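You operate a simulated robot arm through the tools that you are given. There is no shell and no other tool. Be economical: measure what you need, move in short steps, check, and stop when the job is done.

Carry out the task below with a simulated two-armed robot. There is one attempt and no reset: what you move stays moved.

## Task
Put the box labelled "bags" from the worktop by the microwave on the checked mat and the box that says "stock" on the upper open shelf.
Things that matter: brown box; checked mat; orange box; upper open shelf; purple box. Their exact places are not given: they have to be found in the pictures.

Only the result counts: the job must be done as asked and must still hold three seconds after the hand-in. Knocking over, shifting, dropping, spilling or breaking anything else fails it.

## Robot
Two 7-joint arms with two-finger parallel grippers on one trunk, on a base that drives. Base frame: it is fixed to the floor where the robot stands at the start and does not move with it; the origin is under the middle of the robot, x ahead of it, y to its left, z up. Lengths are in m, angles in rad, forces in N, time in s.
The left shoulder is at the start at [0.06, 0.143, 0.926], the right one opposite. With the tool pointing down near the work surface each hand reaches from about 0.3 to 0.72 m from the robot's upright axis, wherever it stands, measured 20 degrees to its own side. Places, roughly: checked mat [0.5, 1, 0.9]; upper open shelf [0.7, 1.3, 0.5]. Payload 1.57 kg a hand.
Tool frame (each hand has its own): the origin (TCP) lies between the finger pads and is the grasp point; the fingertips stand 0.03 m ahead of it; z points along the fingers, y is the line along which they close. Largest opening 0.11 m; finger width 0.024, thickness 0.012; the body of the gripper, 0.048 by 0.112 m, starts 0.078 m behind the TCP.
Orientation is that of the tool frame in the base frame, as a unit quaternion [w, x, y, z]. With the fingers straight down and closing along the base's y, the tool's x points along the base's -x, its y along +y and its z along -z.

## Interface
- The arms move only by the tool play_rows. It takes "left_motion", "right_motion" or both (then of equal length, played together; a hand with none holds still); each is a list of rows, each a list of 3 entries, a list of its own where there are three numbers: the shift along the tool's x, y, z in mm, then the turn, a rotation vector about the tool's x, y, z in rad, then the finger opening in mm, from 0 to 110. In form: [[[x, y, z], [rx, ry, rz], claw], ...]. A call has 1 to 12 rows; each row shifts and turns the commanded pose from where the row before left it, along the tool's axes as they then stand. Each row takes 0.2 s and may step no farther than 0.05 m and 0.15 rad from the row before; otherwise, or with a gripper value out of range, the whole call is refused. Where a pose cannot be reached the arm comes as near as it can. A force on the tool above 40 N (or 10 N above the force at the start of the call, whichever is more), or a blocked arm, ends the call early, and 0.2 s more pass. Each finger travels about 0.045 m/s and halts on what it meets, pressing with about 27 N; the grip force reading is that of the motor and also rises with nothing between the fingers. The clock runs only during rows and for 0.2 s after the last one: add rows that do not move to give the fingers time. The reply holds the time, the measured pose of the TCP, the force on the tool along the base axes, the opening and the grip force, in the units named above and with some noise, and new pictures: "show" is both (left out), scene, wrist or none (wrist: the cameras of the hands that moved).
- Cameras (640 x 400 px; columns grow to the right, rows downward): "scene" is now at [0.0446, 0.0204, 1.538]; the picture's right is [0.24, -0.97, 0.00], its down [-0.72, -0.18, -0.67] and it looks along [0.65, 0.16, -0.74] (base axes); focal length 269 px, centre (320, 200). "left" rides on the left gripper at [0.07, -0.016, -0.141] in its tool frame; the picture's right is [0.23, 0.97, 0.00], its down [-0.86, 0.20, -0.48] and it looks along [-0.47, 0.11, 0.88] (tool axes); focal length 222 px, centre (320, 200). "right" rides on the right gripper at [0.07, 0.016, -0.141] in its tool frame; the picture's right is [-0.23, 0.97, 0.00], its down [-0.86, -0.20, -0.48] and it looks along [-0.47, -0.11, 0.88] (tool axes); focal length 222 px, centre (320, 200).
- lift_body(by): slides the trunk up (or, below 0, down) by that many m; the arms and the scene camera ride with it, the base frame stays. It gives what a move gives, with no picture.
- drive_base(legs): drives the robot by 1 to 6 legs, each [ahead, left, turn to the left] in m, m and rad, along the robot's own axes; the way and the turn of a leg run together, so that a leg with both is an arc; at most 1.5 m and 3.142 rad a leg. The arms and the cameras ride along, it lands a little off, and it stops where it bumps. It gives what a move gives, and a new picture of the scene camera.
- turn_head(pan, tilt): turns the head with the scene camera to pan (to the left, within 1.501 rad either way) and tilt (down, from -0.506 to 1.204), counted from straight ahead of the robot. It gives what a move gives, and a new picture of the scene camera.
- measure_at(camera, pixels): for up to 12 pixels [column, row] of the newest picture of that camera ("zoom" is the newest enlarged one), the place [x, y, z] in the base frame of the surface seen there, good to about 0.002 m. The clock stands still meanwhile.
- inspect(camera, box): a new picture of the part [left, top, right, bottom] of that camera's present view, enlarged. The clock stands still meanwhile.
- finish_job(): hands the job in; it is judged then, once.

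Keep the steps short. Do not move on a guess: measure, check each grasp and each placing, and mend mistakes. In all there are 80 turns and 170 pictures (those below and enlarged ones count). Leave the grippers open and the arms clear of the work at the hand-in unless told otherwise, and finish with a single line.

The tools are called after "Emit:" as name(argument=value, ...) on one line, values as JSON. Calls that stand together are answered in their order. play_rows: Moves the arms, as the interface text tells. Its arguments: {"type":"object","properties":{"left_motion":{"type":"array"},"right_motion":{"type":"array"},"show":{"type":"string","enum":["both","scene","wrist","none"]}},"required":[]} The other tools are called the same way: lift_body (by) slides the trunk up or down; drive_base (legs) drives the base; turn_head (pan, tilt) turns the head that bears the scene camera; measure_at (camera, pixels) gives the place of the surface under pixels of a picture; inspect (camera, box) takes an enlarged picture of a part of a camera's view; finish_job () hands the job in.

At the start:

```text
time: 0.0
left_ee_pos: [0.4054, 0.2832, 1.0959]
left_tool_rot: [0.0, 0.0, 1.0, 0.001]
left_ft_force: [0.1, 0.1, 0.1]
left_opening: 0.1098
left_gripper_force: 0.1
right_ee_pos: [0.4476, -0.1113, 1.0952]
right_tool_rot: [0.0, 0.001, 1.0, 0.0]
right_ft_force: [-0.3, -0.6, -0.1]
right_opening: 0.1096
right_gripper_force: 0.1
trunk travel left (down, up): [-0.525, 0.065]
robot x, y, heading: [-0.0002, 0.0008, 0.002]
head pan, tilt: [0.241, 0.836]
```

scene: 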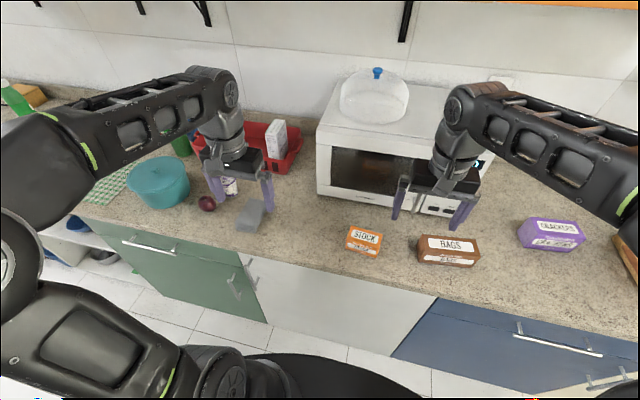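
right: 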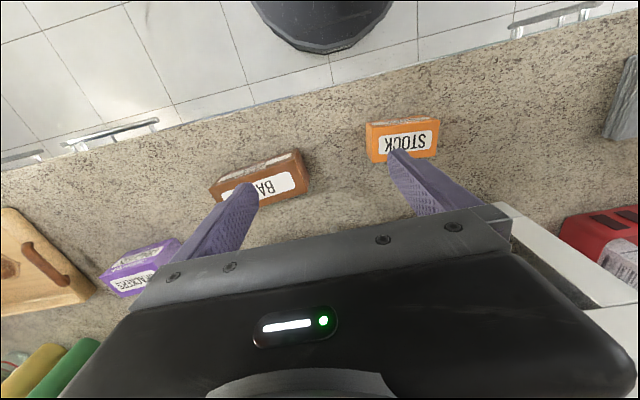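
left: 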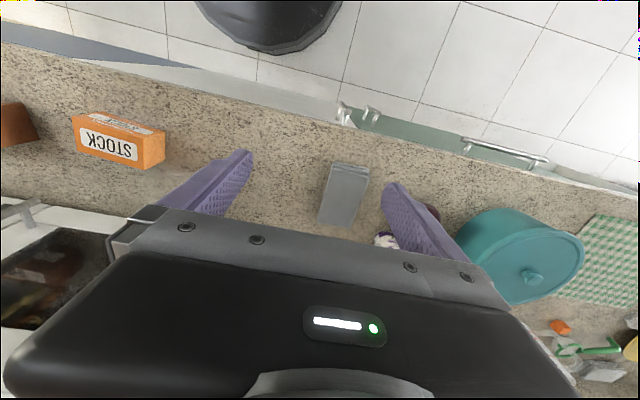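

I see the orange STOCK box near (364,241), the brown BAGS box near (448,250) and the checked mat near (110,185). I'll measure their corners first.

Emit:
measure_at(camera="scene", pixels=[[350, 226], [383, 233], [379, 247], [347, 240], [362, 252], [422, 235], [476, 239], [479, 256], [419, 252], [448, 262], [110, 185], [92, 195]])

Emit:
inspect(camera="scene", box=[330, 200, 500, 306])

Emit:
turn_head(pan=1.1, tilt=0.7)

```text
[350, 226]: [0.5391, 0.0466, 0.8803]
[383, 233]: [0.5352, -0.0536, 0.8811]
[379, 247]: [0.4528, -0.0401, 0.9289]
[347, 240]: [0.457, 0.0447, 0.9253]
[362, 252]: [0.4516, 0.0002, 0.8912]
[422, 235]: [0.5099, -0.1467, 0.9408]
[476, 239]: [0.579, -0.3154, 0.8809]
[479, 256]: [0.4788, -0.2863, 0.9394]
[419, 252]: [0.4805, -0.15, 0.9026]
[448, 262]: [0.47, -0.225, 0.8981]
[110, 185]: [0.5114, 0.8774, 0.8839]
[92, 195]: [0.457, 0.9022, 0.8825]
```

```text
3.76 times, centred on (415, 253) of scene
```

zoom: 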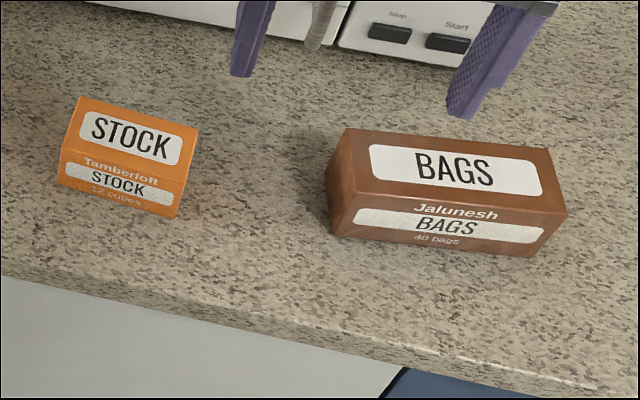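

```text
time: 1.2
left_ee_pos: [0.4039, 0.2832, 1.0964]
left_tool_rot: [0.0, -0.001, 1.0, 0.0]
left_ft_force: [-1.0, -0.2, -0.9]
left_opening: 0.1097
left_gripper_force: 0.0
right_ee_pos: [0.4473, -0.113, 1.0961]
right_tool_rot: [0.0, 0.0, 1.0, 0.0]
right_ft_force: [-0.1, 0.5, -0.8]
right_opening: 0.11
right_gripper_force: 0.0
trunk travel left (down, up): [-0.525, 0.065]
robot x, y, heading: [0.0021, -0.0017, 0.001]
head pan, tilt: [1.1, 0.7]
```

scene: 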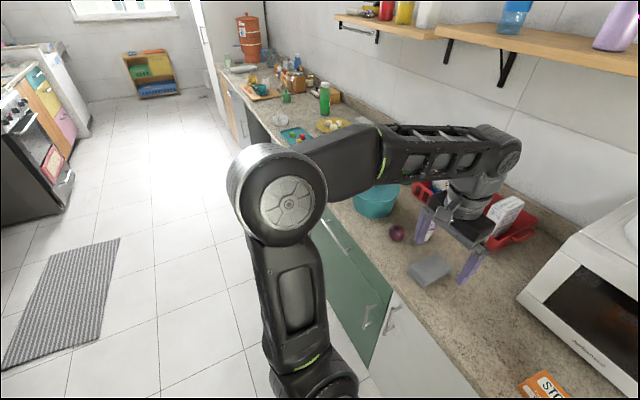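

Next I'll measure both boxes precisely on the zoomed picture. I'll also look for the open shelf under the worktop.

Emit:
measure_at(camera="zoom", pixels=[[84, 101], [195, 130], [184, 178], [66, 148], [62, 182], [172, 213], [352, 133], [546, 150], [562, 210], [356, 204], [335, 232], [530, 253]])

Emit:
turn_head(pan=0.9, tilt=1.1)

```text
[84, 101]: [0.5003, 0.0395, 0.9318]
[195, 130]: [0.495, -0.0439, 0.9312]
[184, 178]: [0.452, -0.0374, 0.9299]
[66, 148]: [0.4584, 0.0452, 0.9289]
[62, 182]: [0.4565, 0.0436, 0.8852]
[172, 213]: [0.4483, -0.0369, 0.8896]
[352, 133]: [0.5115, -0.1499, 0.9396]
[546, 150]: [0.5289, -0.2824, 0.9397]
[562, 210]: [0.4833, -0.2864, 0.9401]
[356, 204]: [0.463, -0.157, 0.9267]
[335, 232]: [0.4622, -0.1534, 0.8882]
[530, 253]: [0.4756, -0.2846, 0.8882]
```

```text
time: 2.0
left_ee_pos: [0.4054, 0.2839, 1.0956]
left_tool_rot: [0.0, 0.0, 1.0, 0.001]
left_ft_force: [-0.4, -1.1, -0.2]
left_opening: 0.1097
left_gripper_force: 0.1
right_ee_pos: [0.4471, -0.1132, 1.095]
right_tool_rot: [0.0, 0.0, 1.0, 0.0]
right_ft_force: [-0.2, 0.1, -0.7]
right_opening: 0.1103
right_gripper_force: 0.0
trunk travel left (down, up): [-0.525, 0.065]
robot x, y, heading: [-0.0022, -0.0004, 0.001]
head pan, tilt: [0.901, 1.1]
```

scene: 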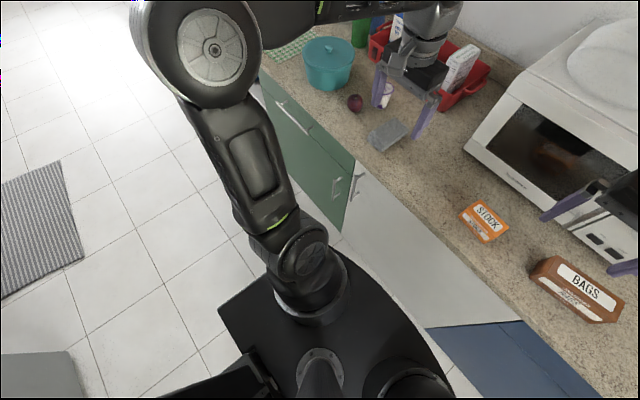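

Before driving, I'll check the free floor space to the left and behind, including the grey thing at the lower left, and the worktop edge.

Emit:
measure_at(camera="scene", pixels=[[40, 370], [75, 352], [40, 220], [150, 200], [355, 163], [340, 205], [430, 225], [265, 85], [275, 55], [296, 50], [389, 128], [330, 45]])

Emit:
turn_head(pan=1.5, tilt=0.6)

```text
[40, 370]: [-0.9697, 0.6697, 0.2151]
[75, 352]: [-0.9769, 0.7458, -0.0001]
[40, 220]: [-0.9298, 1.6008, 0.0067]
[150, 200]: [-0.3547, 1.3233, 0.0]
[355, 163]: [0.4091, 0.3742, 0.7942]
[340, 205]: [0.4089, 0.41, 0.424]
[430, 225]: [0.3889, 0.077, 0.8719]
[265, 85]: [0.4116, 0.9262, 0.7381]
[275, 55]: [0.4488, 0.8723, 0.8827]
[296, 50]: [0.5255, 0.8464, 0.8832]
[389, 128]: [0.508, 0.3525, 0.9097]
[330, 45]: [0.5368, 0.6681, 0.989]
```

```text
time: 3.0
left_ee_pos: [0.4043, 0.2835, 1.0961]
left_tool_rot: [0.001, 0.0, 1.0, 0.0]
left_ft_force: [-1.2, -0.8, -0.1]
left_opening: 0.1101
left_gripper_force: 0.1
right_ee_pos: [0.4469, -0.1118, 1.0961]
right_tool_rot: [0.001, 0.0, 1.0, 0.0]
right_ft_force: [0.2, -1.2, 0.0]
right_opening: 0.11
right_gripper_force: 0.1
trunk travel left (down, up): [-0.525, 0.065]
robot x, y, heading: [0.0014, 0.002, 0.001]
head pan, tilt: [1.499, 0.6]
```

scene: 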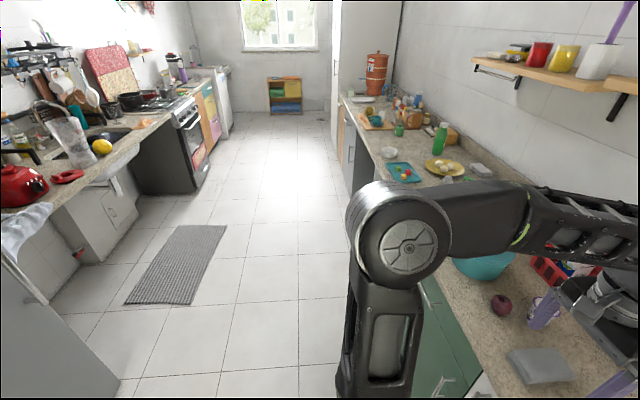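

The aisle is free between x ≈ -0.95 and x ≈ 0.39. I'll back off 0.3 m and drive left 1.0 m to see the shelf and mat.

Emit:
drive_base(legs=[[-0.4, 0, 0], [0, 1.1, 0]])

Emit:
turn_head(pan=0.15, tilt=0.85)

```text
time: 10.8
left_ee_pos: [0.0062, 1.3794, 1.0954]
left_tool_rot: [0.001, 0.003, 1.0, 0.001]
left_ft_force: [0.8, 0.5, -0.4]
left_opening: 0.11
left_gripper_force: 0.0
right_ee_pos: [0.0481, 0.9845, 1.0958]
right_tool_rot: [0.0, 0.001, 1.0, 0.0]
right_ft_force: [-0.2, 1.0, 0.5]
right_opening: 0.1098
right_gripper_force: 0.0
trunk travel left (down, up): [-0.525, 0.065]
robot x, y, heading: [-0.4001, 1.0981, -0.009]
head pan, tilt: [1.499, 0.6]
```

scene: 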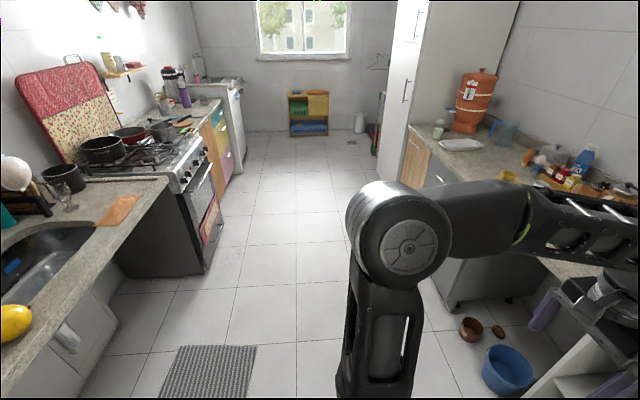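

```text
time: 12.3
left_ee_pos: [0.0058, 1.38, 1.0957]
left_tool_rot: [0.0, 0.003, 1.0, 0.0]
left_ft_force: [0.4, -0.2, 0.5]
left_opening: 0.1102
left_gripper_force: 0.1
right_ee_pos: [0.0487, 0.9835, 1.0956]
right_tool_rot: [0.0, 0.002, 1.0, 0.0]
right_ft_force: [0.0, -0.2, -0.6]
right_opening: 0.1098
right_gripper_force: 0.1
trunk travel left (down, up): [-0.525, 0.065]
robot x, y, heading: [-0.3975, 1.0974, -0.01]
head pan, tilt: [0.15, 0.85]
```

scene: 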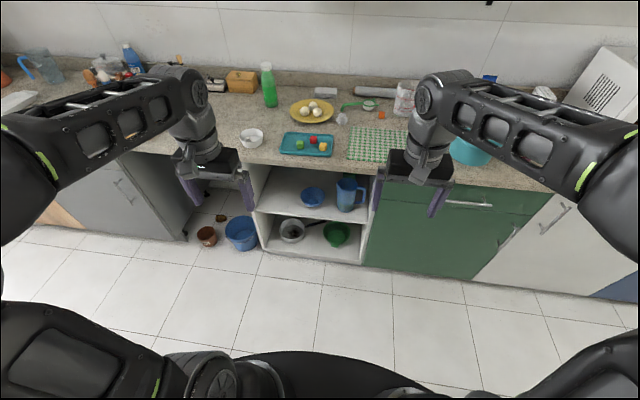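

The open unit with two shelves is visible around (315,210), and the mat at (378,145). I'll measure both.

Emit:
inspect(camera="scene", box=[220, 110, 420, 270])

Emit:
measure_at(camera="scene", pixels=[[265, 205], [358, 219], [285, 190], [280, 175], [313, 208], [335, 213], [313, 190], [350, 158], [353, 130], [405, 134], [385, 162], [368, 175]])

Emit:
lift_body(by=-0.4)

Emit:
turn_head(pan=0.1, tilt=0.6)

```text
2.50 times, centred on (320, 190) of scene
```

zoom: 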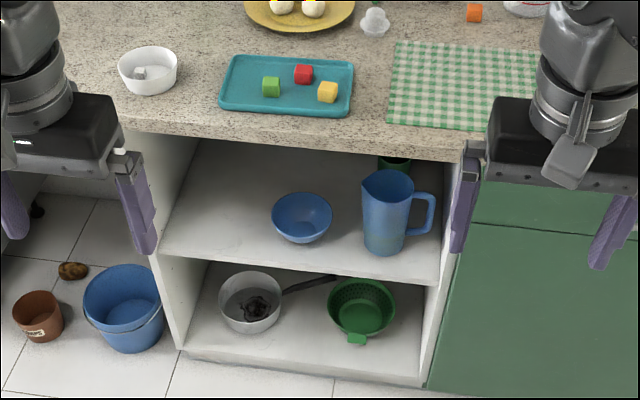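

```text
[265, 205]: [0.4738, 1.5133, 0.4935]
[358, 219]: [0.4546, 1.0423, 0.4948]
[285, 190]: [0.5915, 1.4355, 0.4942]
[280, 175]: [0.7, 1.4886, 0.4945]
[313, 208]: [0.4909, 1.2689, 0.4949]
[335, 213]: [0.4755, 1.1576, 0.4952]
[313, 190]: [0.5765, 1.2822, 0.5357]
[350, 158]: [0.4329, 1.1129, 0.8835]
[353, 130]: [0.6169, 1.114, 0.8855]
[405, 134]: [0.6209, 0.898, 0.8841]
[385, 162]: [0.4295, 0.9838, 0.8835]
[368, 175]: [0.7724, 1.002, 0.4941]
```

```text
time: 16.1
left_ee_pos: [0.0054, 1.379, 0.696]
left_tool_rot: [0.001, 0.003, 1.0, 0.001]
left_ft_force: [0.1, -0.4, -0.7]
left_opening: 0.11
left_gripper_force: 0.0
right_ee_pos: [0.047, 0.9837, 0.6958]
right_tool_rot: [0.0, 0.001, 1.0, 0.0]
right_ft_force: [0.3, -1.0, -0.3]
right_opening: 0.1099
right_gripper_force: 0.0
trunk travel left (down, up): [-0.125, 0.465]
robot x, y, heading: [-0.396, 1.0987, -0.006]
head pan, tilt: [0.15, 0.85]
```

```text
time: 16.9
left_ee_pos: [0.0066, 1.3796, 0.6955]
left_tool_rot: [0.0, 0.002, 1.0, 0.001]
left_ft_force: [0.0, -0.4, -0.3]
left_opening: 0.1101
left_gripper_force: 0.1
right_ee_pos: [0.0485, 0.9844, 0.696]
right_tool_rot: [0.0, 0.002, 1.0, 0.0]
right_ft_force: [0.4, -0.3, 0.5]
right_opening: 0.11
right_gripper_force: 0.2
trunk travel left (down, up): [-0.125, 0.465]
robot x, y, heading: [-0.4009, 1.0962, 0.001]
head pan, tilt: [0.099, 0.6]
```

scene: 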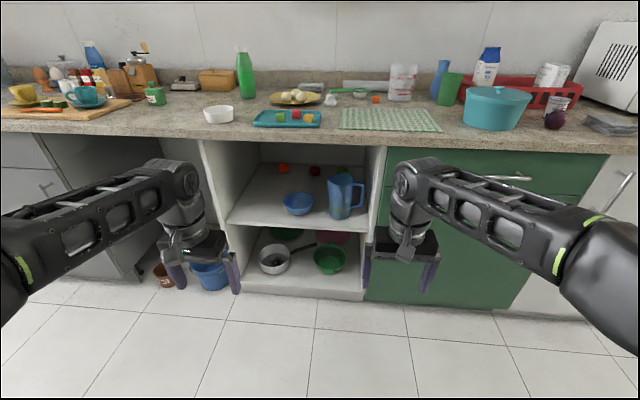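

The upper shelf surface is z ≈ 0.494, with free space left of the blue bowl at y ≈ 1.35–1.52. The mat covers about x 0.43–0.62, y 0.86–1.11. I'll raise the trunk and drive back to the boxes, standing at y ≈ -0.1.

Emit:
measure_at(camera="scene", pixels=[[342, 110], [425, 111], [340, 128], [440, 131], [232, 215], [255, 190], [284, 168], [284, 205], [298, 205], [225, 142], [225, 222], [370, 230]])

Emit:
lift_body(by=0.4)

Emit:
turn_head(pan=-0.1, tilt=0.9)

Emit:
drive_base(legs=[[0, -1.2, 0], [0.38, 0, 0]])

```text
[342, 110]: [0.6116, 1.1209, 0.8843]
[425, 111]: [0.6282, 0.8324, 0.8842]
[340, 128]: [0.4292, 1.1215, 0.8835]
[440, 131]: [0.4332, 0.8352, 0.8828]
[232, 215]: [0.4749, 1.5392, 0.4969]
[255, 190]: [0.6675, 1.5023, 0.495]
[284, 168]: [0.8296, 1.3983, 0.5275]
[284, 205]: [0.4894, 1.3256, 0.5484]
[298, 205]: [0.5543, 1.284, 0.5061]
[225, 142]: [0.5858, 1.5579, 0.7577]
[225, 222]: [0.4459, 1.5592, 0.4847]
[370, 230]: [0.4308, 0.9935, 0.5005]
```

```text
time: 20.7
left_ee_pos: [0.0057, 1.3789, 1.0941]
left_tool_rot: [0.0, 0.002, 1.0, 0.0]
left_ft_force: [0.0, -0.2, 0.0]
left_opening: 0.11
left_gripper_force: 0.1
right_ee_pos: [0.047, 0.9838, 1.0962]
right_tool_rot: [0.0, 0.003, 1.0, -0.001]
right_ft_force: [-0.2, 1.2, 0.0]
right_opening: 0.11
right_gripper_force: 0.0
trunk travel left (down, up): [-0.525, 0.065]
robot x, y, heading: [-0.401, 1.0977, -0.003]
head pan, tilt: [0.099, 0.6]
```

```text
time: 21.5
left_ee_pos: [0.0071, 1.3794, 1.0952]
left_tool_rot: [0.0, 0.003, 1.0, 0.0]
left_ft_force: [0.0, 1.0, 0.6]
left_opening: 0.1099
left_gripper_force: 0.0
right_ee_pos: [0.0481, 0.9835, 1.0968]
right_tool_rot: [0.0, 0.002, 1.0, 0.001]
right_ft_force: [0.1, -0.6, -0.4]
right_opening: 0.1102
right_gripper_force: 0.0
trunk travel left (down, up): [-0.525, 0.065]
robot x, y, heading: [-0.3974, 1.1017, -0.004]
head pan, tilt: [-0.099, 0.901]
```

scene: 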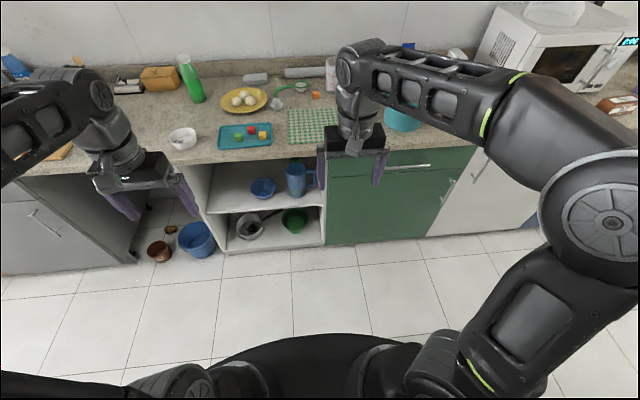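

```text
time: 29.6
left_ee_pos: [0.3784, 0.1822, 1.0948]
left_tool_rot: [0.0, 0.002, 1.0, 0.0]
left_ft_force: [-0.2, 0.1, -0.5]
left_opening: 0.1099
left_gripper_force: 0.1
right_ee_pos: [0.4193, -0.2141, 1.0959]
right_tool_rot: [0.0, 0.001, 1.0, 0.0]
right_ft_force: [-0.3, -0.3, -0.1]
right_opening: 0.11
right_gripper_force: 0.0
trunk travel left (down, up): [-0.525, 0.065]
robot x, y, heading: [-0.0284, -0.0993, -0.004]
head pan, tilt: [-0.099, 0.901]
```

scene: 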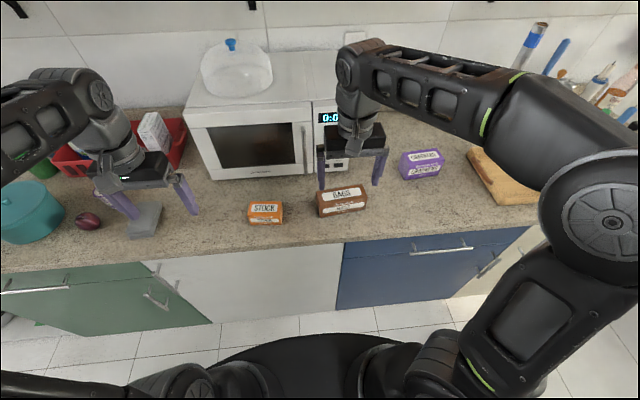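

I'm in place. Before lowering I'll measure the microwave front for clearance and recheck the BAGS box.

Emit:
inspect(camera="scene", box=[230, 130, 390, 230])

Emit:
measure_at(camera="scene", pixels=[[335, 166], [300, 172], [260, 176], [220, 177], [400, 155], [405, 178], [344, 192], [265, 207]])

Emit:
play_rows(right_motion=[[[0, 0, 0], [0, 0, 0.144], 110], [[0, 0, 0], [0, 0, 0.144], 110], [[0, 0, 0], [0, 0, 0.144], 110], [[0, 0, 0], [0, 0, 0.144], 110], [[0, 0, 0], [0, 0, 0.144], 90], [[0, 0, 0], [0, 0, 0.144], 90], [[0, 0, 0], [0, 0, 0.144], 90], [[0, 0, 0], [0, 0, 0.144], 90], [[0, 0, 0], [0, 0, 0.144], 90], [[0, 0, 0], [0, 0, 0.144], 90]])

```text
4.00 times, centred on (310, 180) of scene
```

zoom: 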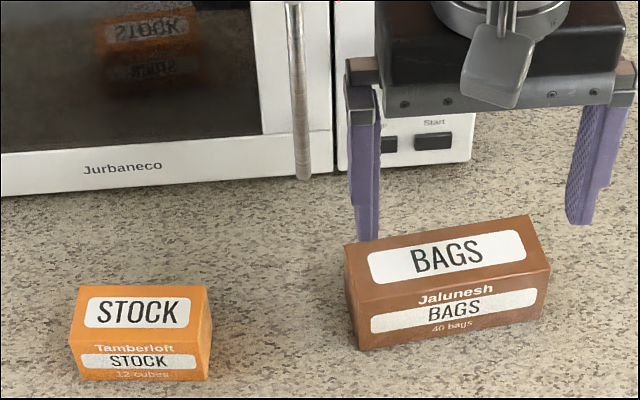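

```text
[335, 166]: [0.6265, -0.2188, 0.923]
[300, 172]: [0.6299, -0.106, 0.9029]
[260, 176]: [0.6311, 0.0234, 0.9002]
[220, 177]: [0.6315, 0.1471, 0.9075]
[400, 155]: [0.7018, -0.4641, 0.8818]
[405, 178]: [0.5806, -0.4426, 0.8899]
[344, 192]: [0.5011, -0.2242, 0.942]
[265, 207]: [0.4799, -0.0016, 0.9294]
```

```text
time: 31.8
left_ee_pos: [0.3777, 0.1812, 1.0956]
left_tool_rot: [-0.001, 0.002, 1.0, -0.001]
left_ft_force: [0.2, -0.3, 0.4]
left_opening: 0.11
left_gripper_force: 0.0
right_ee_pos: [0.4192, -0.2129, 1.0951]
right_tool_rot: [0.0, 0.662, 0.749, 0.0]
right_ft_force: [0.3, 0.0, 0.5]
right_opening: 0.0899
right_gripper_force: 0.0
trunk travel left (down, up): [-0.525, 0.065]
robot x, y, heading: [-0.0298, -0.103, -0.007]
head pan, tilt: [-0.099, 0.901]
```

scene: 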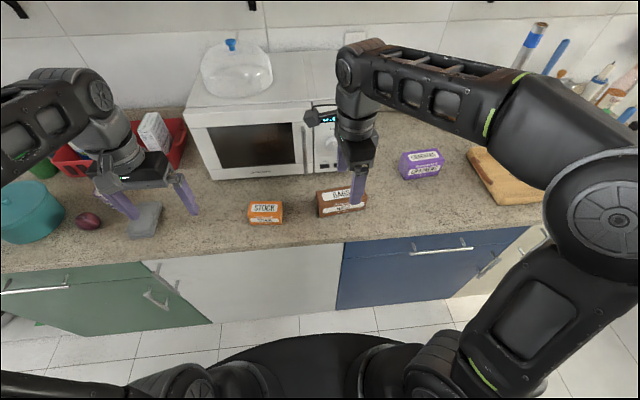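
right: 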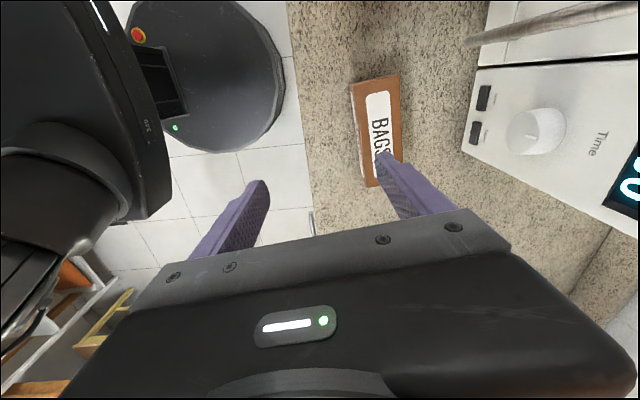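

The tool's closing axis (0.99, 0.12) now matches the box depth. I'll shift over the box centre at (0.4975, -0.218) and go down to just above it, then check.

Emit:
play_rows(right_motion=[[[-7, 39, 0], [0, 0, 0], 90], [[-7.6, 38, 0], [0, 0, 0], 90], [[0, 0, 50], [0, 0, 0], 90], [[0, 0, 50], [0, 0, 0], 90], [[0, 0, 10], [0, 0, 0], 90], [[0, 0, 0], [0, 0, 0], 90]])

```text
time: 33.1
left_ee_pos: [0.3779, 0.1825, 1.0953]
left_tool_rot: [0.0, 0.002, 1.0, 0.0]
left_ft_force: [0.3, -0.2, 0.2]
left_opening: 0.1101
left_gripper_force: 0.0
right_ee_pos: [0.497, -0.2184, 0.9861]
right_tool_rot: [0.0, 0.66, 0.751, 0.0]
right_ft_force: [-0.1, -0.4, -0.1]
right_opening: 0.0901
right_gripper_force: 0.1
trunk travel left (down, up): [-0.525, 0.065]
robot x, y, heading: [-0.0293, -0.1, -0.004]
head pan, tilt: [-0.099, 0.901]
```

scene: 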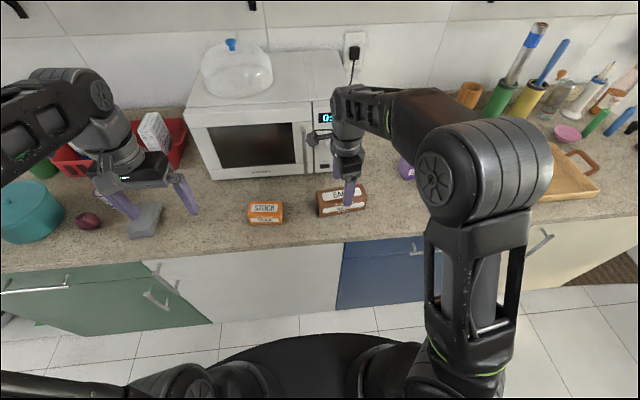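
right: 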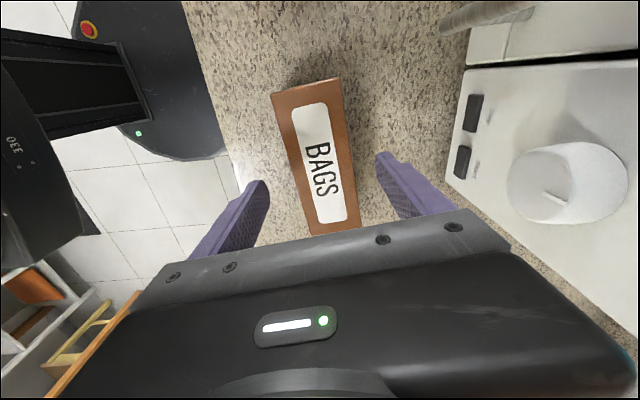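

The fingers straddle the box evenly and are aligned with it. I'll go down to z ≈ 0.917 and close.

Emit:
play_rows(right_motion=[[[0, 0, 35], [0, 0, 0], 90], [[0, 0, 34], [0, 0, 0], 90], [[0, 0, 0], [0, 0, 0], 90], [[0, 0, 0], [0, 0, 0], 30], [[0, 0, 0], [0, 0, 0], 30], [[0, 0, 0], [0, 0, 0], 30], [[0, 0, 0], [0, 0, 0], 30], [[0, 0, 0], [0, 0, 0], 30]], show="wrist")

```text
time: 35.0
left_ee_pos: [0.377, 0.1816, 1.0953]
left_tool_rot: [0.0, 0.002, 1.0, -0.001]
left_ft_force: [-0.8, -0.1, 0.3]
left_opening: 0.1101
left_gripper_force: 0.0
right_ee_pos: [0.4964, -0.2189, 0.9198]
right_tool_rot: [0.0, 0.66, 0.751, -0.001]
right_ft_force: [-0.8, 0.3, -0.8]
right_opening: 0.0546
right_gripper_force: 26.8
trunk travel left (down, up): [-0.525, 0.065]
robot x, y, heading: [-0.0298, -0.101, -0.003]
head pan, tilt: [-0.099, 0.901]
```

right: 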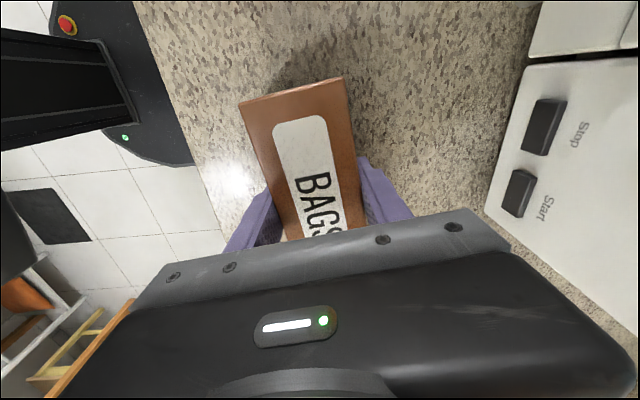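

The grip holds at 54.6 mm wide. I'll lift BAGS straight up 0.18 m and pull it back and to the right. The left hand will yaw and start pitching forward at the same time.

Emit:
play_rows(right_motion=[[[0, 0, -20], [0, 0, 0], 30], [[0, 0, -40], [0, 0, 0], 30], [[0, 0, -40], [0, 0, 0], 30], [[0, 0, -40], [0, 0, 0], 30], [[0, 0, -40], [0, 0, 0], 30], [[0, -30, 0], [0, 0, 0], 30], [[-30, -30, 0], [0, 0, 0], 30], [[-30, 0, 0], [0, 0, 0], 30]], left_motion=[[[0, 0, 0], [0, 0, 0.065], 110], [[0, 0, 0], [0, -0.15, 0], 110], [[0, 0, 0], [0, -0.15, 0], 110], [[0, 0, 0], [0, -0.15, 0], 110], [[0, 0, 0], [0, -0.15, 0], 110], [[0, 0, 0], [0, -0.15, 0], 110], [[0, 0, 0], [0, -0.15, 0], 110], [[0, 0, 0], [0, 0, 0], 110]], show="scene")

```text
time: 36.8
left_ee_pos: [0.3802, 0.1834, 1.0991]
left_tool_rot: [0.432, 0.031, 0.901, -0.015]
left_ft_force: [0.5, 0.3, -0.5]
left_opening: 0.1098
left_gripper_force: 0.1
left hand out of reach, approached as far as the arm can: row 7
right_ee_pos: [0.4448, -0.2878, 1.0968]
right_tool_rot: [0.0, 0.661, 0.751, 0.001]
right_ft_force: [-0.4, 0.7, -0.8]
right_opening: 0.0545
right_gripper_force: 27.1
trunk travel left (down, up): [-0.525, 0.065]
robot x, y, heading: [-0.0299, -0.0978, -0.003]
head pan, tilt: [-0.099, 0.901]
```

scene: 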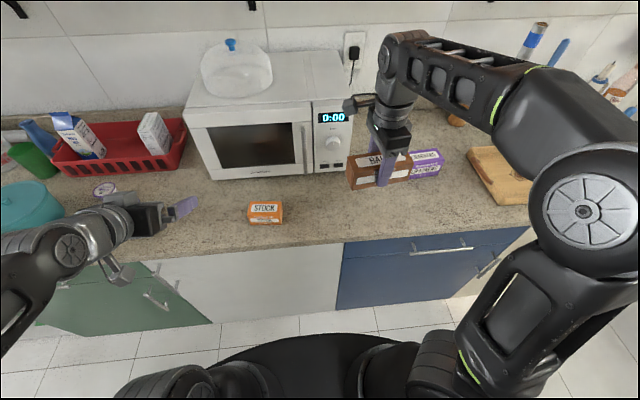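

BAGS is lifted. The left hand is pitched but close to the arm's limit because it's near the body, so I'll back the base off 0.12 m to give it room.

Emit:
drive_base(legs=[[-0.12, 0, 0]])

Emit:
play_rows(left_motion=[[[0, -30, 0], [0, 0, 0], 110], [[0, -30, 0], [0, 0, 0], 110], [[0, -30, 0], [0, 0, 0], 110], [[0, -30, 0], [0, 0, 0], 110], [[0, -30, 0], [0, 0, 0], 110], [[0, -26, 0], [0, 0, 0], 110], [[0, 0, 0], [0, 0, 0], 110]])

```text
time: 38.0
left_ee_pos: [0.2591, 0.1838, 1.1001]
left_tool_rot: [0.433, 0.033, 0.9, -0.016]
left_ft_force: [-0.3, 0.6, -0.2]
left_opening: 0.1099
left_gripper_force: 0.0
right_ee_pos: [0.3226, -0.2869, 1.0989]
right_tool_rot: [0.001, 0.662, 0.75, 0.0]
right_ft_force: [0.3, -0.4, -1.6]
right_opening: 0.0545
right_gripper_force: 27.3
trunk travel left (down, up): [-0.525, 0.065]
robot x, y, heading: [-0.1486, -0.0989, -0.004]
head pan, tilt: [-0.099, 0.901]
```

scene: 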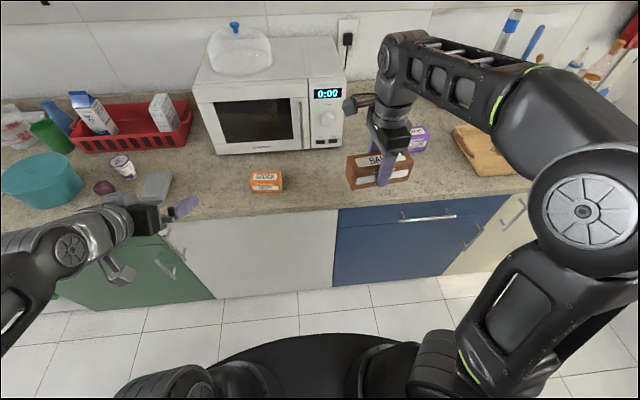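

```text
time: 39.6
left_ee_pos: [0.2629, 0.0121, 1.1156]
left_tool_rot: [0.432, 0.031, 0.901, -0.015]
left_ft_force: [-0.2, 0.2, -0.1]
left_opening: 0.1098
left_gripper_force: 0.0
left hand out of reach, approached as far as the arm can: row 1, 2, 3
right_ee_pos: [0.3228, -0.2864, 1.0965]
right_tool_rot: [0.0, 0.661, 0.75, -0.001]
right_ft_force: [-0.2, -0.3, -0.9]
right_opening: 0.0548
right_gripper_force: 26.8
trunk travel left (down, up): [-0.525, 0.065]
robot x, y, heading: [-0.1477, -0.1002, -0.004]
head pan, tilt: [-0.099, 0.901]
```

scene: 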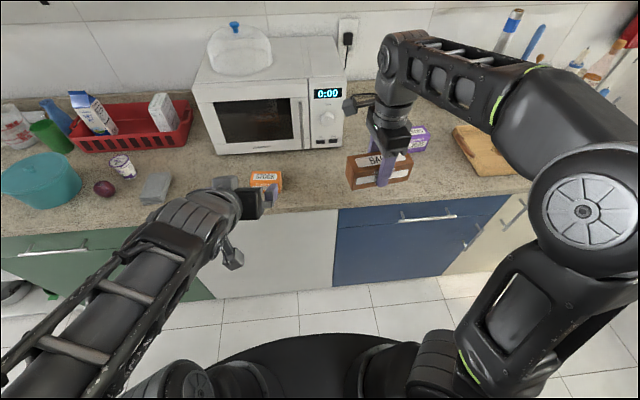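
left: 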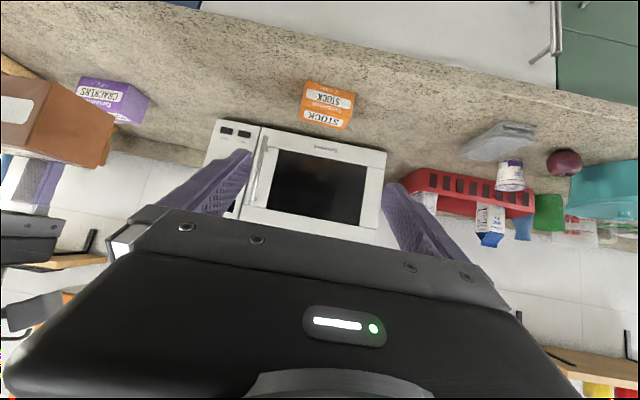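

The box is straight ahead in the left wrist view, at (328,103). I'll advance along the tool axis to a pre-grasp point 0.1 m short of the box.

Emit:
play_rows(left_motion=[[[5, 1, 39], [0, 0, 0], 110], [[5, 1, 39], [0, 0, 0], 110], [[5, 0.6, 39], [0, 0, 0], 110], [[5, 0.5, 38], [0, 0, 0], 110], [[4.6, 0.5, 38], [0, 0, 0], 110], [[0, 0, 0], [0, 0, 0], 110]])

```text
time: 41.0
left_ee_pos: [0.3973, 0.005, 0.9782]
left_tool_rot: [0.433, 0.032, 0.901, -0.015]
left_ft_force: [0.0, 0.0, -0.3]
left_opening: 0.1097
left_gripper_force: 0.0
right_ee_pos: [0.3234, -0.2856, 1.0964]
right_tool_rot: [0.0, 0.661, 0.75, 0.0]
right_ft_force: [0.2, 0.1, -0.8]
right_opening: 0.0545
right_gripper_force: 26.8
trunk travel left (down, up): [-0.525, 0.065]
robot x, y, heading: [-0.1489, -0.0991, -0.005]
head pan, tilt: [-0.099, 0.901]
```

scene: 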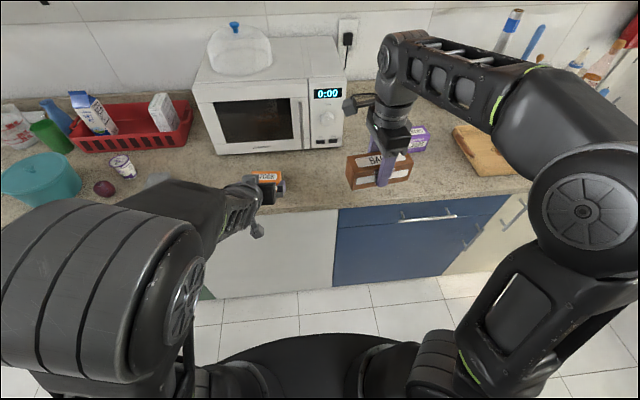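
left: 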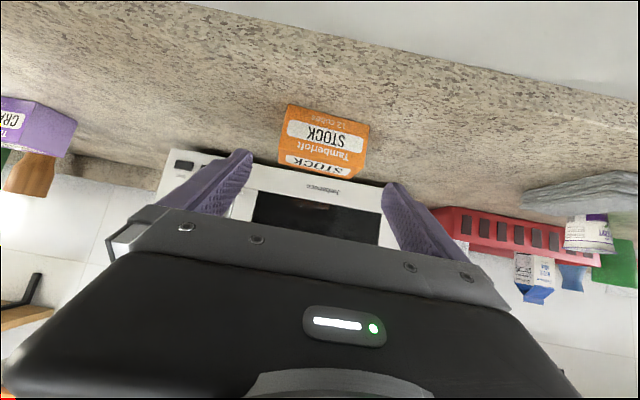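

I'll check the box's side edges in the wrist view before advancing.

Emit:
measure_at(camera="left", pixels=[[285, 125], [367, 140], [281, 155], [362, 168], [325, 130]])

```text
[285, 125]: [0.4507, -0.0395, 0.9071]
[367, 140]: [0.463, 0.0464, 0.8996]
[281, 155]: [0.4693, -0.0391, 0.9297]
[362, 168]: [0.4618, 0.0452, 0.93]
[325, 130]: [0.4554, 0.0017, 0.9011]
```

The box spans y from -0.040 to 0.046, so its centre is y ≈ 0.003. I'll advance 102 mm and close.

Emit:
play_rows(left_motion=[[[0.5, 1.5, 34], [0, 0, 0], 110], [[0.5, 1, 34], [0, 0, 0], 110], [[0.3, 0.5, 33], [0, 0, 0], 110], [[0, 0, 0], [0, 0, 0], 110], [[0, 0, 0], [0, 0, 0], 60], [[0, 0, 0], [0, 0, 0], 60], [[0, 0, 0], [0, 0, 0], 60], [[0, 0, 0], [0, 0, 0], 60], [[0, 0, 0], [0, 0, 0], 60]])

```text
time: 43.0
left_ee_pos: [0.4757, 0.004, 0.9119]
left_tool_rot: [0.433, 0.032, 0.901, -0.016]
left_ft_force: [0.0, 0.1, 0.0]
left_opening: 0.0897
left_gripper_force: 27.0
right_ee_pos: [0.3248, -0.2875, 1.0958]
right_tool_rot: [-0.001, 0.662, 0.75, 0.001]
right_ft_force: [0.1, 0.0, -0.6]
right_opening: 0.0547
right_gripper_force: 27.2
trunk travel left (down, up): [-0.525, 0.065]
robot x, y, heading: [-0.149, -0.0989, -0.009]
head pan, tilt: [-0.099, 0.901]
```

scene: 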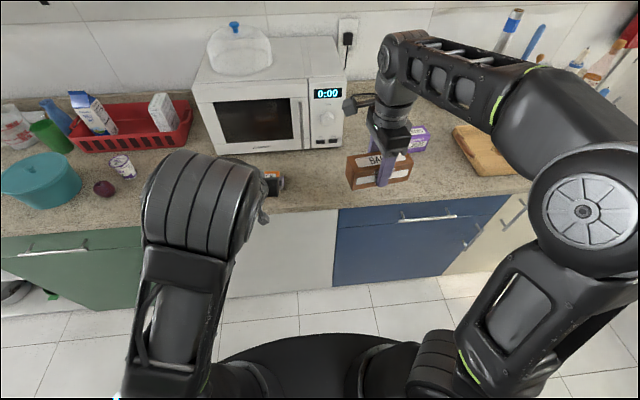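
left: 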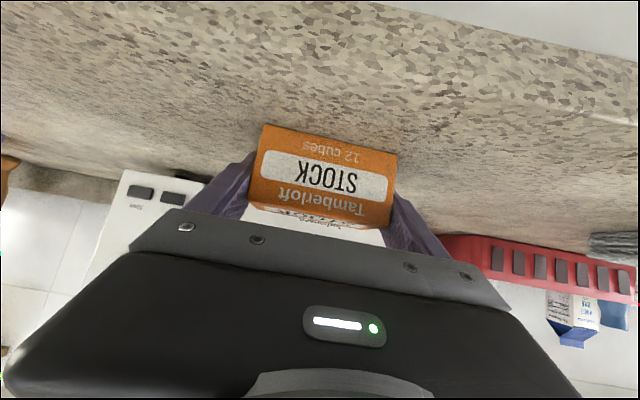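

STOCK is gripped at 89.7 mm. I'll lift straight up by 0.15 m, which is tool x -0.78 and z -0.63.

Emit:
play_rows(left_motion=[[[-15.6, 0, -12.5], [0, 0, 0], 60], [[-23.4, 0, -18.8], [0, 0, 0], 60], [[-23.4, 0, -18.8], [0, 0, 0], 60], [[-27.3, 0, -21.9], [0, 0, 0], 60], [[-27.3, 0, -21.9], [0, 0, 0], 60], [[0, 0, 0], [0, 0, 0], 60]])

```text
time: 44.4
left_ee_pos: [0.4757, 0.0032, 1.063]
left_tool_rot: [0.432, 0.033, 0.901, -0.017]
left_ft_force: [0.7, -0.4, -0.8]
left_opening: 0.0896
left_gripper_force: 27.4
right_ee_pos: [0.324, -0.2865, 1.0962]
right_tool_rot: [0.0, 0.661, 0.75, 0.0]
right_ft_force: [0.0, 0.2, -1.4]
right_opening: 0.0546
right_gripper_force: 27.8
trunk travel left (down, up): [-0.525, 0.065]
robot x, y, heading: [-0.1507, -0.1025, -0.006]
head pan, tilt: [-0.099, 0.901]
```

scene: 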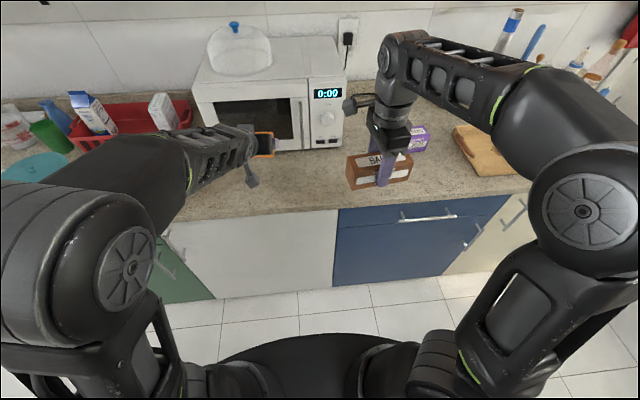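
left: 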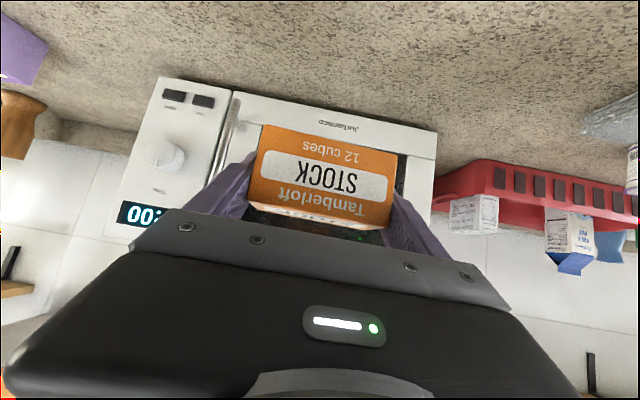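

Both boxes are held. I'll pull the left hand back 0.15 m, then back off the base and drive left to the mat.

Emit:
play_rows(left_motion=[[[18.7, -2, -23.3], [0, 0, 0], 60], [[18.7, -2, -23.3], [0, 0, 0], 60], [[18.7, -2, -23.3], [0, 0, 0], 60], [[18.7, -2, -23.3], [0, 0, 0], 60], [[18.7, -2, -23.3], [0, 0, 0], 60], [[0, 0, 0], [0, 0, 0], 60]], show="none")

Emit:
drive_base(legs=[[-0.26, 0, 0], [0, 1.24, 0]])

```text
time: 45.8
left_ee_pos: [0.3256, 0.0057, 1.063]
left_tool_rot: [0.432, 0.031, 0.901, -0.016]
left_ft_force: [0.7, -0.5, -0.6]
left_opening: 0.0897
left_gripper_force: 26.5
right_ee_pos: [0.3246, -0.2871, 1.0968]
right_tool_rot: [0.0, 0.661, 0.75, -0.001]
right_ft_force: [-0.4, -0.9, -0.5]
right_opening: 0.0544
right_gripper_force: 26.9
trunk travel left (down, up): [-0.525, 0.065]
robot x, y, heading: [-0.1494, -0.0983, -0.005]
head pan, tilt: [-0.099, 0.901]
```

```text
time: 53.6
left_ee_pos: [0.0687, 1.2599, 1.062]
left_tool_rot: [0.433, 0.029, 0.901, -0.014]
left_ft_force: [-0.9, -0.2, -0.9]
left_opening: 0.0894
left_gripper_force: 26.8
right_ee_pos: [0.0692, 0.9687, 1.0967]
right_tool_rot: [0.0, 0.659, 0.752, -0.001]
right_ft_force: [-0.2, -0.7, -0.4]
right_opening: 0.0545
right_gripper_force: 27.2
trunk travel left (down, up): [-0.525, 0.065]
robot x, y, heading: [-0.4041, 1.154, -0.003]
head pan, tilt: [-0.099, 0.901]
```

scene: 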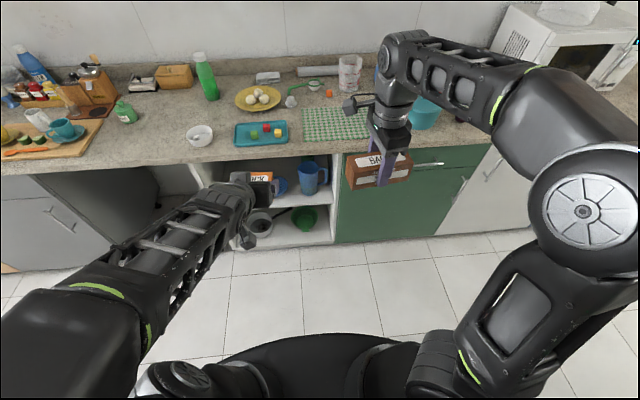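

The mat is ahead. I'll drive forward 0.4 m.

Emit:
drive_base(legs=[[0.4, 0, 0]])

```text
time: 56.1
left_ee_pos: [0.4707, 1.26, 1.0614]
left_tool_rot: [0.433, 0.029, 0.901, -0.014]
left_ft_force: [0.1, -0.1, -1.7]
left_opening: 0.0899
left_gripper_force: 27.1
right_ee_pos: [0.4716, 0.9698, 1.097]
right_tool_rot: [0.001, 0.658, 0.753, 0.0]
right_ft_force: [0.8, -0.2, -0.9]
right_opening: 0.0545
right_gripper_force: 27.0
trunk travel left (down, up): [-0.525, 0.065]
robot x, y, heading: [-0.0051, 1.155, 0.005]
head pan, tilt: [-0.099, 0.901]
```

scene: 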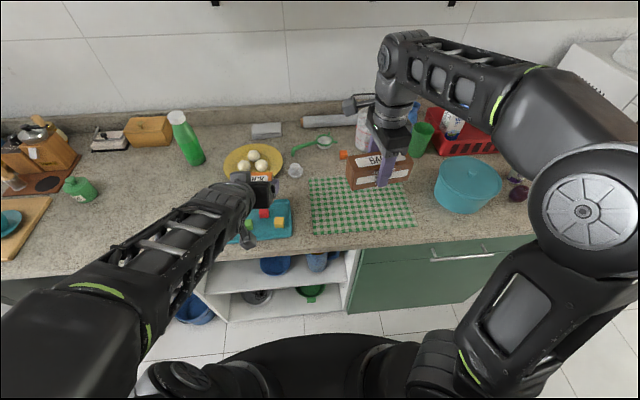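

I'll move BAGS over (0.52, 0.97) and lower it to about 13 mm above the mat.

Emit:
play_rows(right_motion=[[[-6, 47, 0], [0, 0, 0], 30], [[0, 0, 40], [0, 0, 0], 30], [[0, 0, 40], [0, 0, 0], 30], [[0, 0, 40], [0, 0, 0], 30], [[0, 0, 40], [0, 0, 0], 30], [[0, 0, 0], [0, 0, 0], 30]])

```text
time: 57.5
left_ee_pos: [0.4698, 1.2609, 1.0621]
left_tool_rot: [0.434, 0.029, 0.901, -0.015]
left_ft_force: [-1.1, 0.0, -1.4]
left_opening: 0.09
left_gripper_force: 27.2
right_ee_pos: [0.5175, 0.971, 0.9356]
right_tool_rot: [0.001, 0.659, 0.752, 0.0]
right_ft_force: [-1.2, 0.0, -1.8]
right_opening: 0.0545
right_gripper_force: 26.4
trunk travel left (down, up): [-0.525, 0.065]
robot x, y, heading: [-0.0045, 1.1493, 0.006]
head pan, tilt: [-0.099, 0.901]
```

scene: 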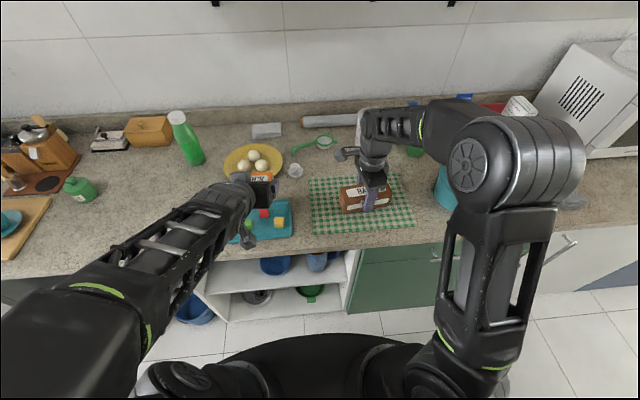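
right: 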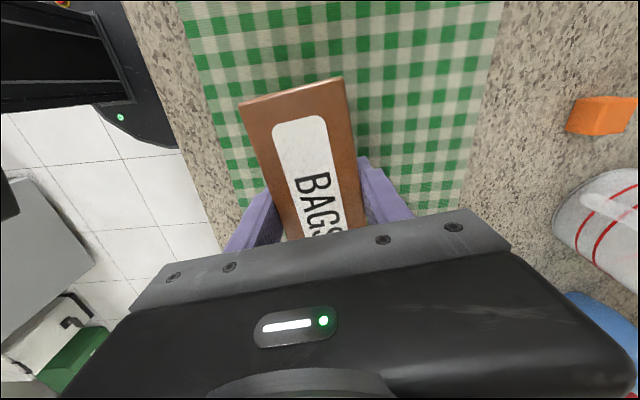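

BAGS is well inside the mat. I'll lower it the last 12 mm, open, and lift away.

Emit:
play_rows(right_motion=[[[0, 0, 8], [0, 0, 0], 30], [[0, 0, 4], [0, 0, 0], 30], [[0, 0, 0], [0, 0, 0], 30], [[0, 0, 0], [0, 0, 0], 75], [[0, 0, 0], [0, 0, 0], 75], [[0, 0, 0], [0, 0, 0], 75], [[0, 0, 0], [0, 0, 0], 75], [[0, 0, -30], [0, 0, 0], 75], [[0, 0, -40], [0, 0, 0], 75], [[0, 0, -50], [0, 0, 0], 75], [[0, 0, -50], [0, 0, 0], 75]])

```text
time: 59.9
left_ee_pos: [0.4712, 1.2603, 1.0618]
left_tool_rot: [0.433, 0.029, 0.901, -0.014]
left_ft_force: [-0.2, 0.6, -1.9]
left_opening: 0.0898
left_gripper_force: 27.3
right_ee_pos: [0.5161, 0.9701, 1.0964]
right_tool_rot: [0.0, 0.659, 0.752, 0.0]
right_ft_force: [-0.6, -0.2, 0.5]
right_opening: 0.0749
right_gripper_force: 0.0
trunk travel left (down, up): [-0.525, 0.065]
robot x, y, heading: [-0.0037, 1.1536, 0.002]
head pan, tilt: [-0.099, 0.901]
```

scene: 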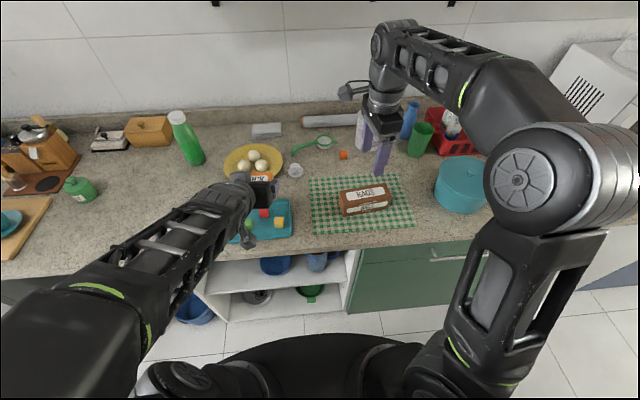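
right: 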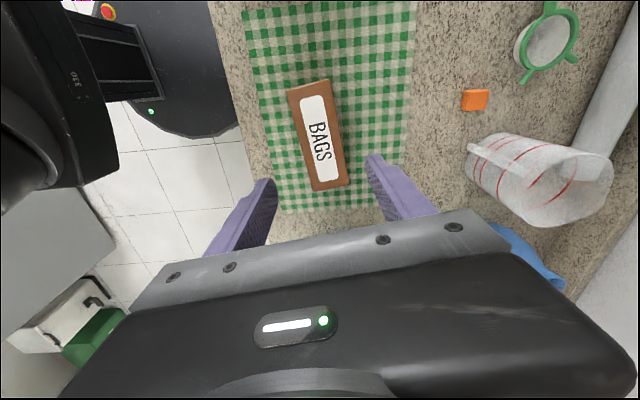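

BAGS rests flat on the mat. I'll back off, pull the right hand in, and shift left so the STOCK box lines up with the free shelf spot at y ≈ 1.44.

Emit:
drive_base(legs=[[-0.42, 0, 0], [0, 0.18, 0]])

Emit:
play_rows(right_motion=[[[0, -40, 0], [0, 0, 0], 75], [[0, -40, 0], [0, 0, 0], 75], [[0, -40, 0], [0, 0, 0], 75], [[0, -40, 0], [0, 0, 0], 75], [[0, 0, 0], [0, 0, 0], 75]], show="none")

Emit:
lift_body(by=-0.38)

Emit:
turn_head(pan=0.1, tilt=0.6)

```text
time: 63.6
left_ee_pos: [0.0449, 1.439, 1.0616]
left_tool_rot: [0.434, 0.027, 0.9, -0.014]
left_ft_force: [0.0, 0.6, -1.1]
left_opening: 0.0897
left_gripper_force: 26.8
right_ee_pos: [0.0938, 1.1503, 1.0952]
right_tool_rot: [0.0, 0.657, 0.754, 0.0]
right_ft_force: [-0.3, 0.8, 0.6]
right_opening: 0.0749
right_gripper_force: 0.0
trunk travel left (down, up): [-0.525, 0.065]
robot x, y, heading: [-0.4259, 1.3298, 0.004]
head pan, tilt: [-0.099, 0.901]
```

scene: 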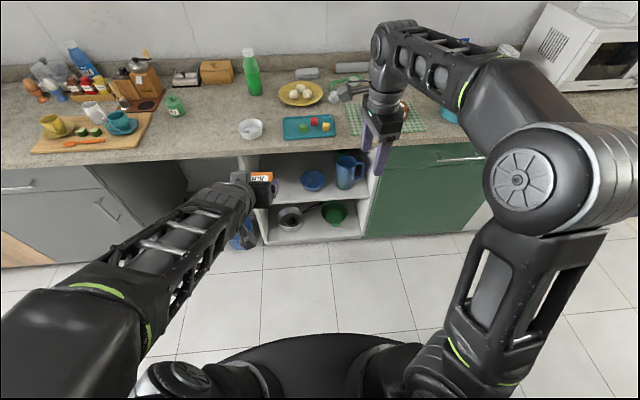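

```text
time: 64.8
left_ee_pos: [0.0456, 1.4385, 1.0612]
left_tool_rot: [0.432, 0.026, 0.901, -0.013]
left_ft_force: [0.1, -0.3, -2.3]
left_opening: 0.0898
left_gripper_force: 26.5
right_ee_pos: [-0.0634, 1.1278, 1.0944]
right_tool_rot: [0.0, 0.657, 0.754, 0.0]
right_ft_force: [0.0, 0.4, -0.1]
right_opening: 0.0749
right_gripper_force: 0.1
trunk travel left (down, up): [-0.525, 0.065]
robot x, y, heading: [-0.4264, 1.3276, 0.008]
head pan, tilt: [-0.099, 0.901]
```

```text
time: 68.4
left_ee_pos: [0.045, 1.4382, 0.6825]
left_tool_rot: [0.434, 0.028, 0.901, -0.014]
left_ft_force: [0.8, 0.0, -1.6]
left_opening: 0.0896
left_gripper_force: 26.8
right_ee_pos: [-0.064, 1.1272, 0.7145]
right_tool_rot: [0.0, 0.657, 0.754, 0.0]
right_ft_force: [-0.5, 0.4, -0.1]
right_opening: 0.0752
right_gripper_force: 0.1
trunk travel left (down, up): [-0.145, 0.445]
robot x, y, heading: [-0.4248, 1.3236, 0.006]
head pan, tilt: [-0.099, 0.901]
```

```text
time: 69.2
left_ee_pos: [0.0446, 1.4383, 0.6808]
left_tool_rot: [0.434, 0.027, 0.901, -0.014]
left_ft_force: [-0.1, 0.4, -0.5]
left_opening: 0.0897
left_gripper_force: 27.0
right_ee_pos: [-0.0637, 1.1274, 0.7147]
right_tool_rot: [0.0, 0.657, 0.754, 0.0]
right_ft_force: [0.6, -0.4, -0.6]
right_opening: 0.0752
right_gripper_force: 0.1
trunk travel left (down, up): [-0.145, 0.445]
robot x, y, heading: [-0.4328, 1.3256, 0.01]
head pan, tilt: [0.099, 0.6]
```

scene: 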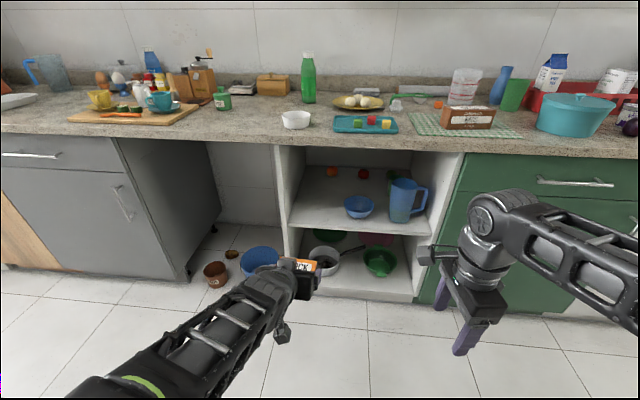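

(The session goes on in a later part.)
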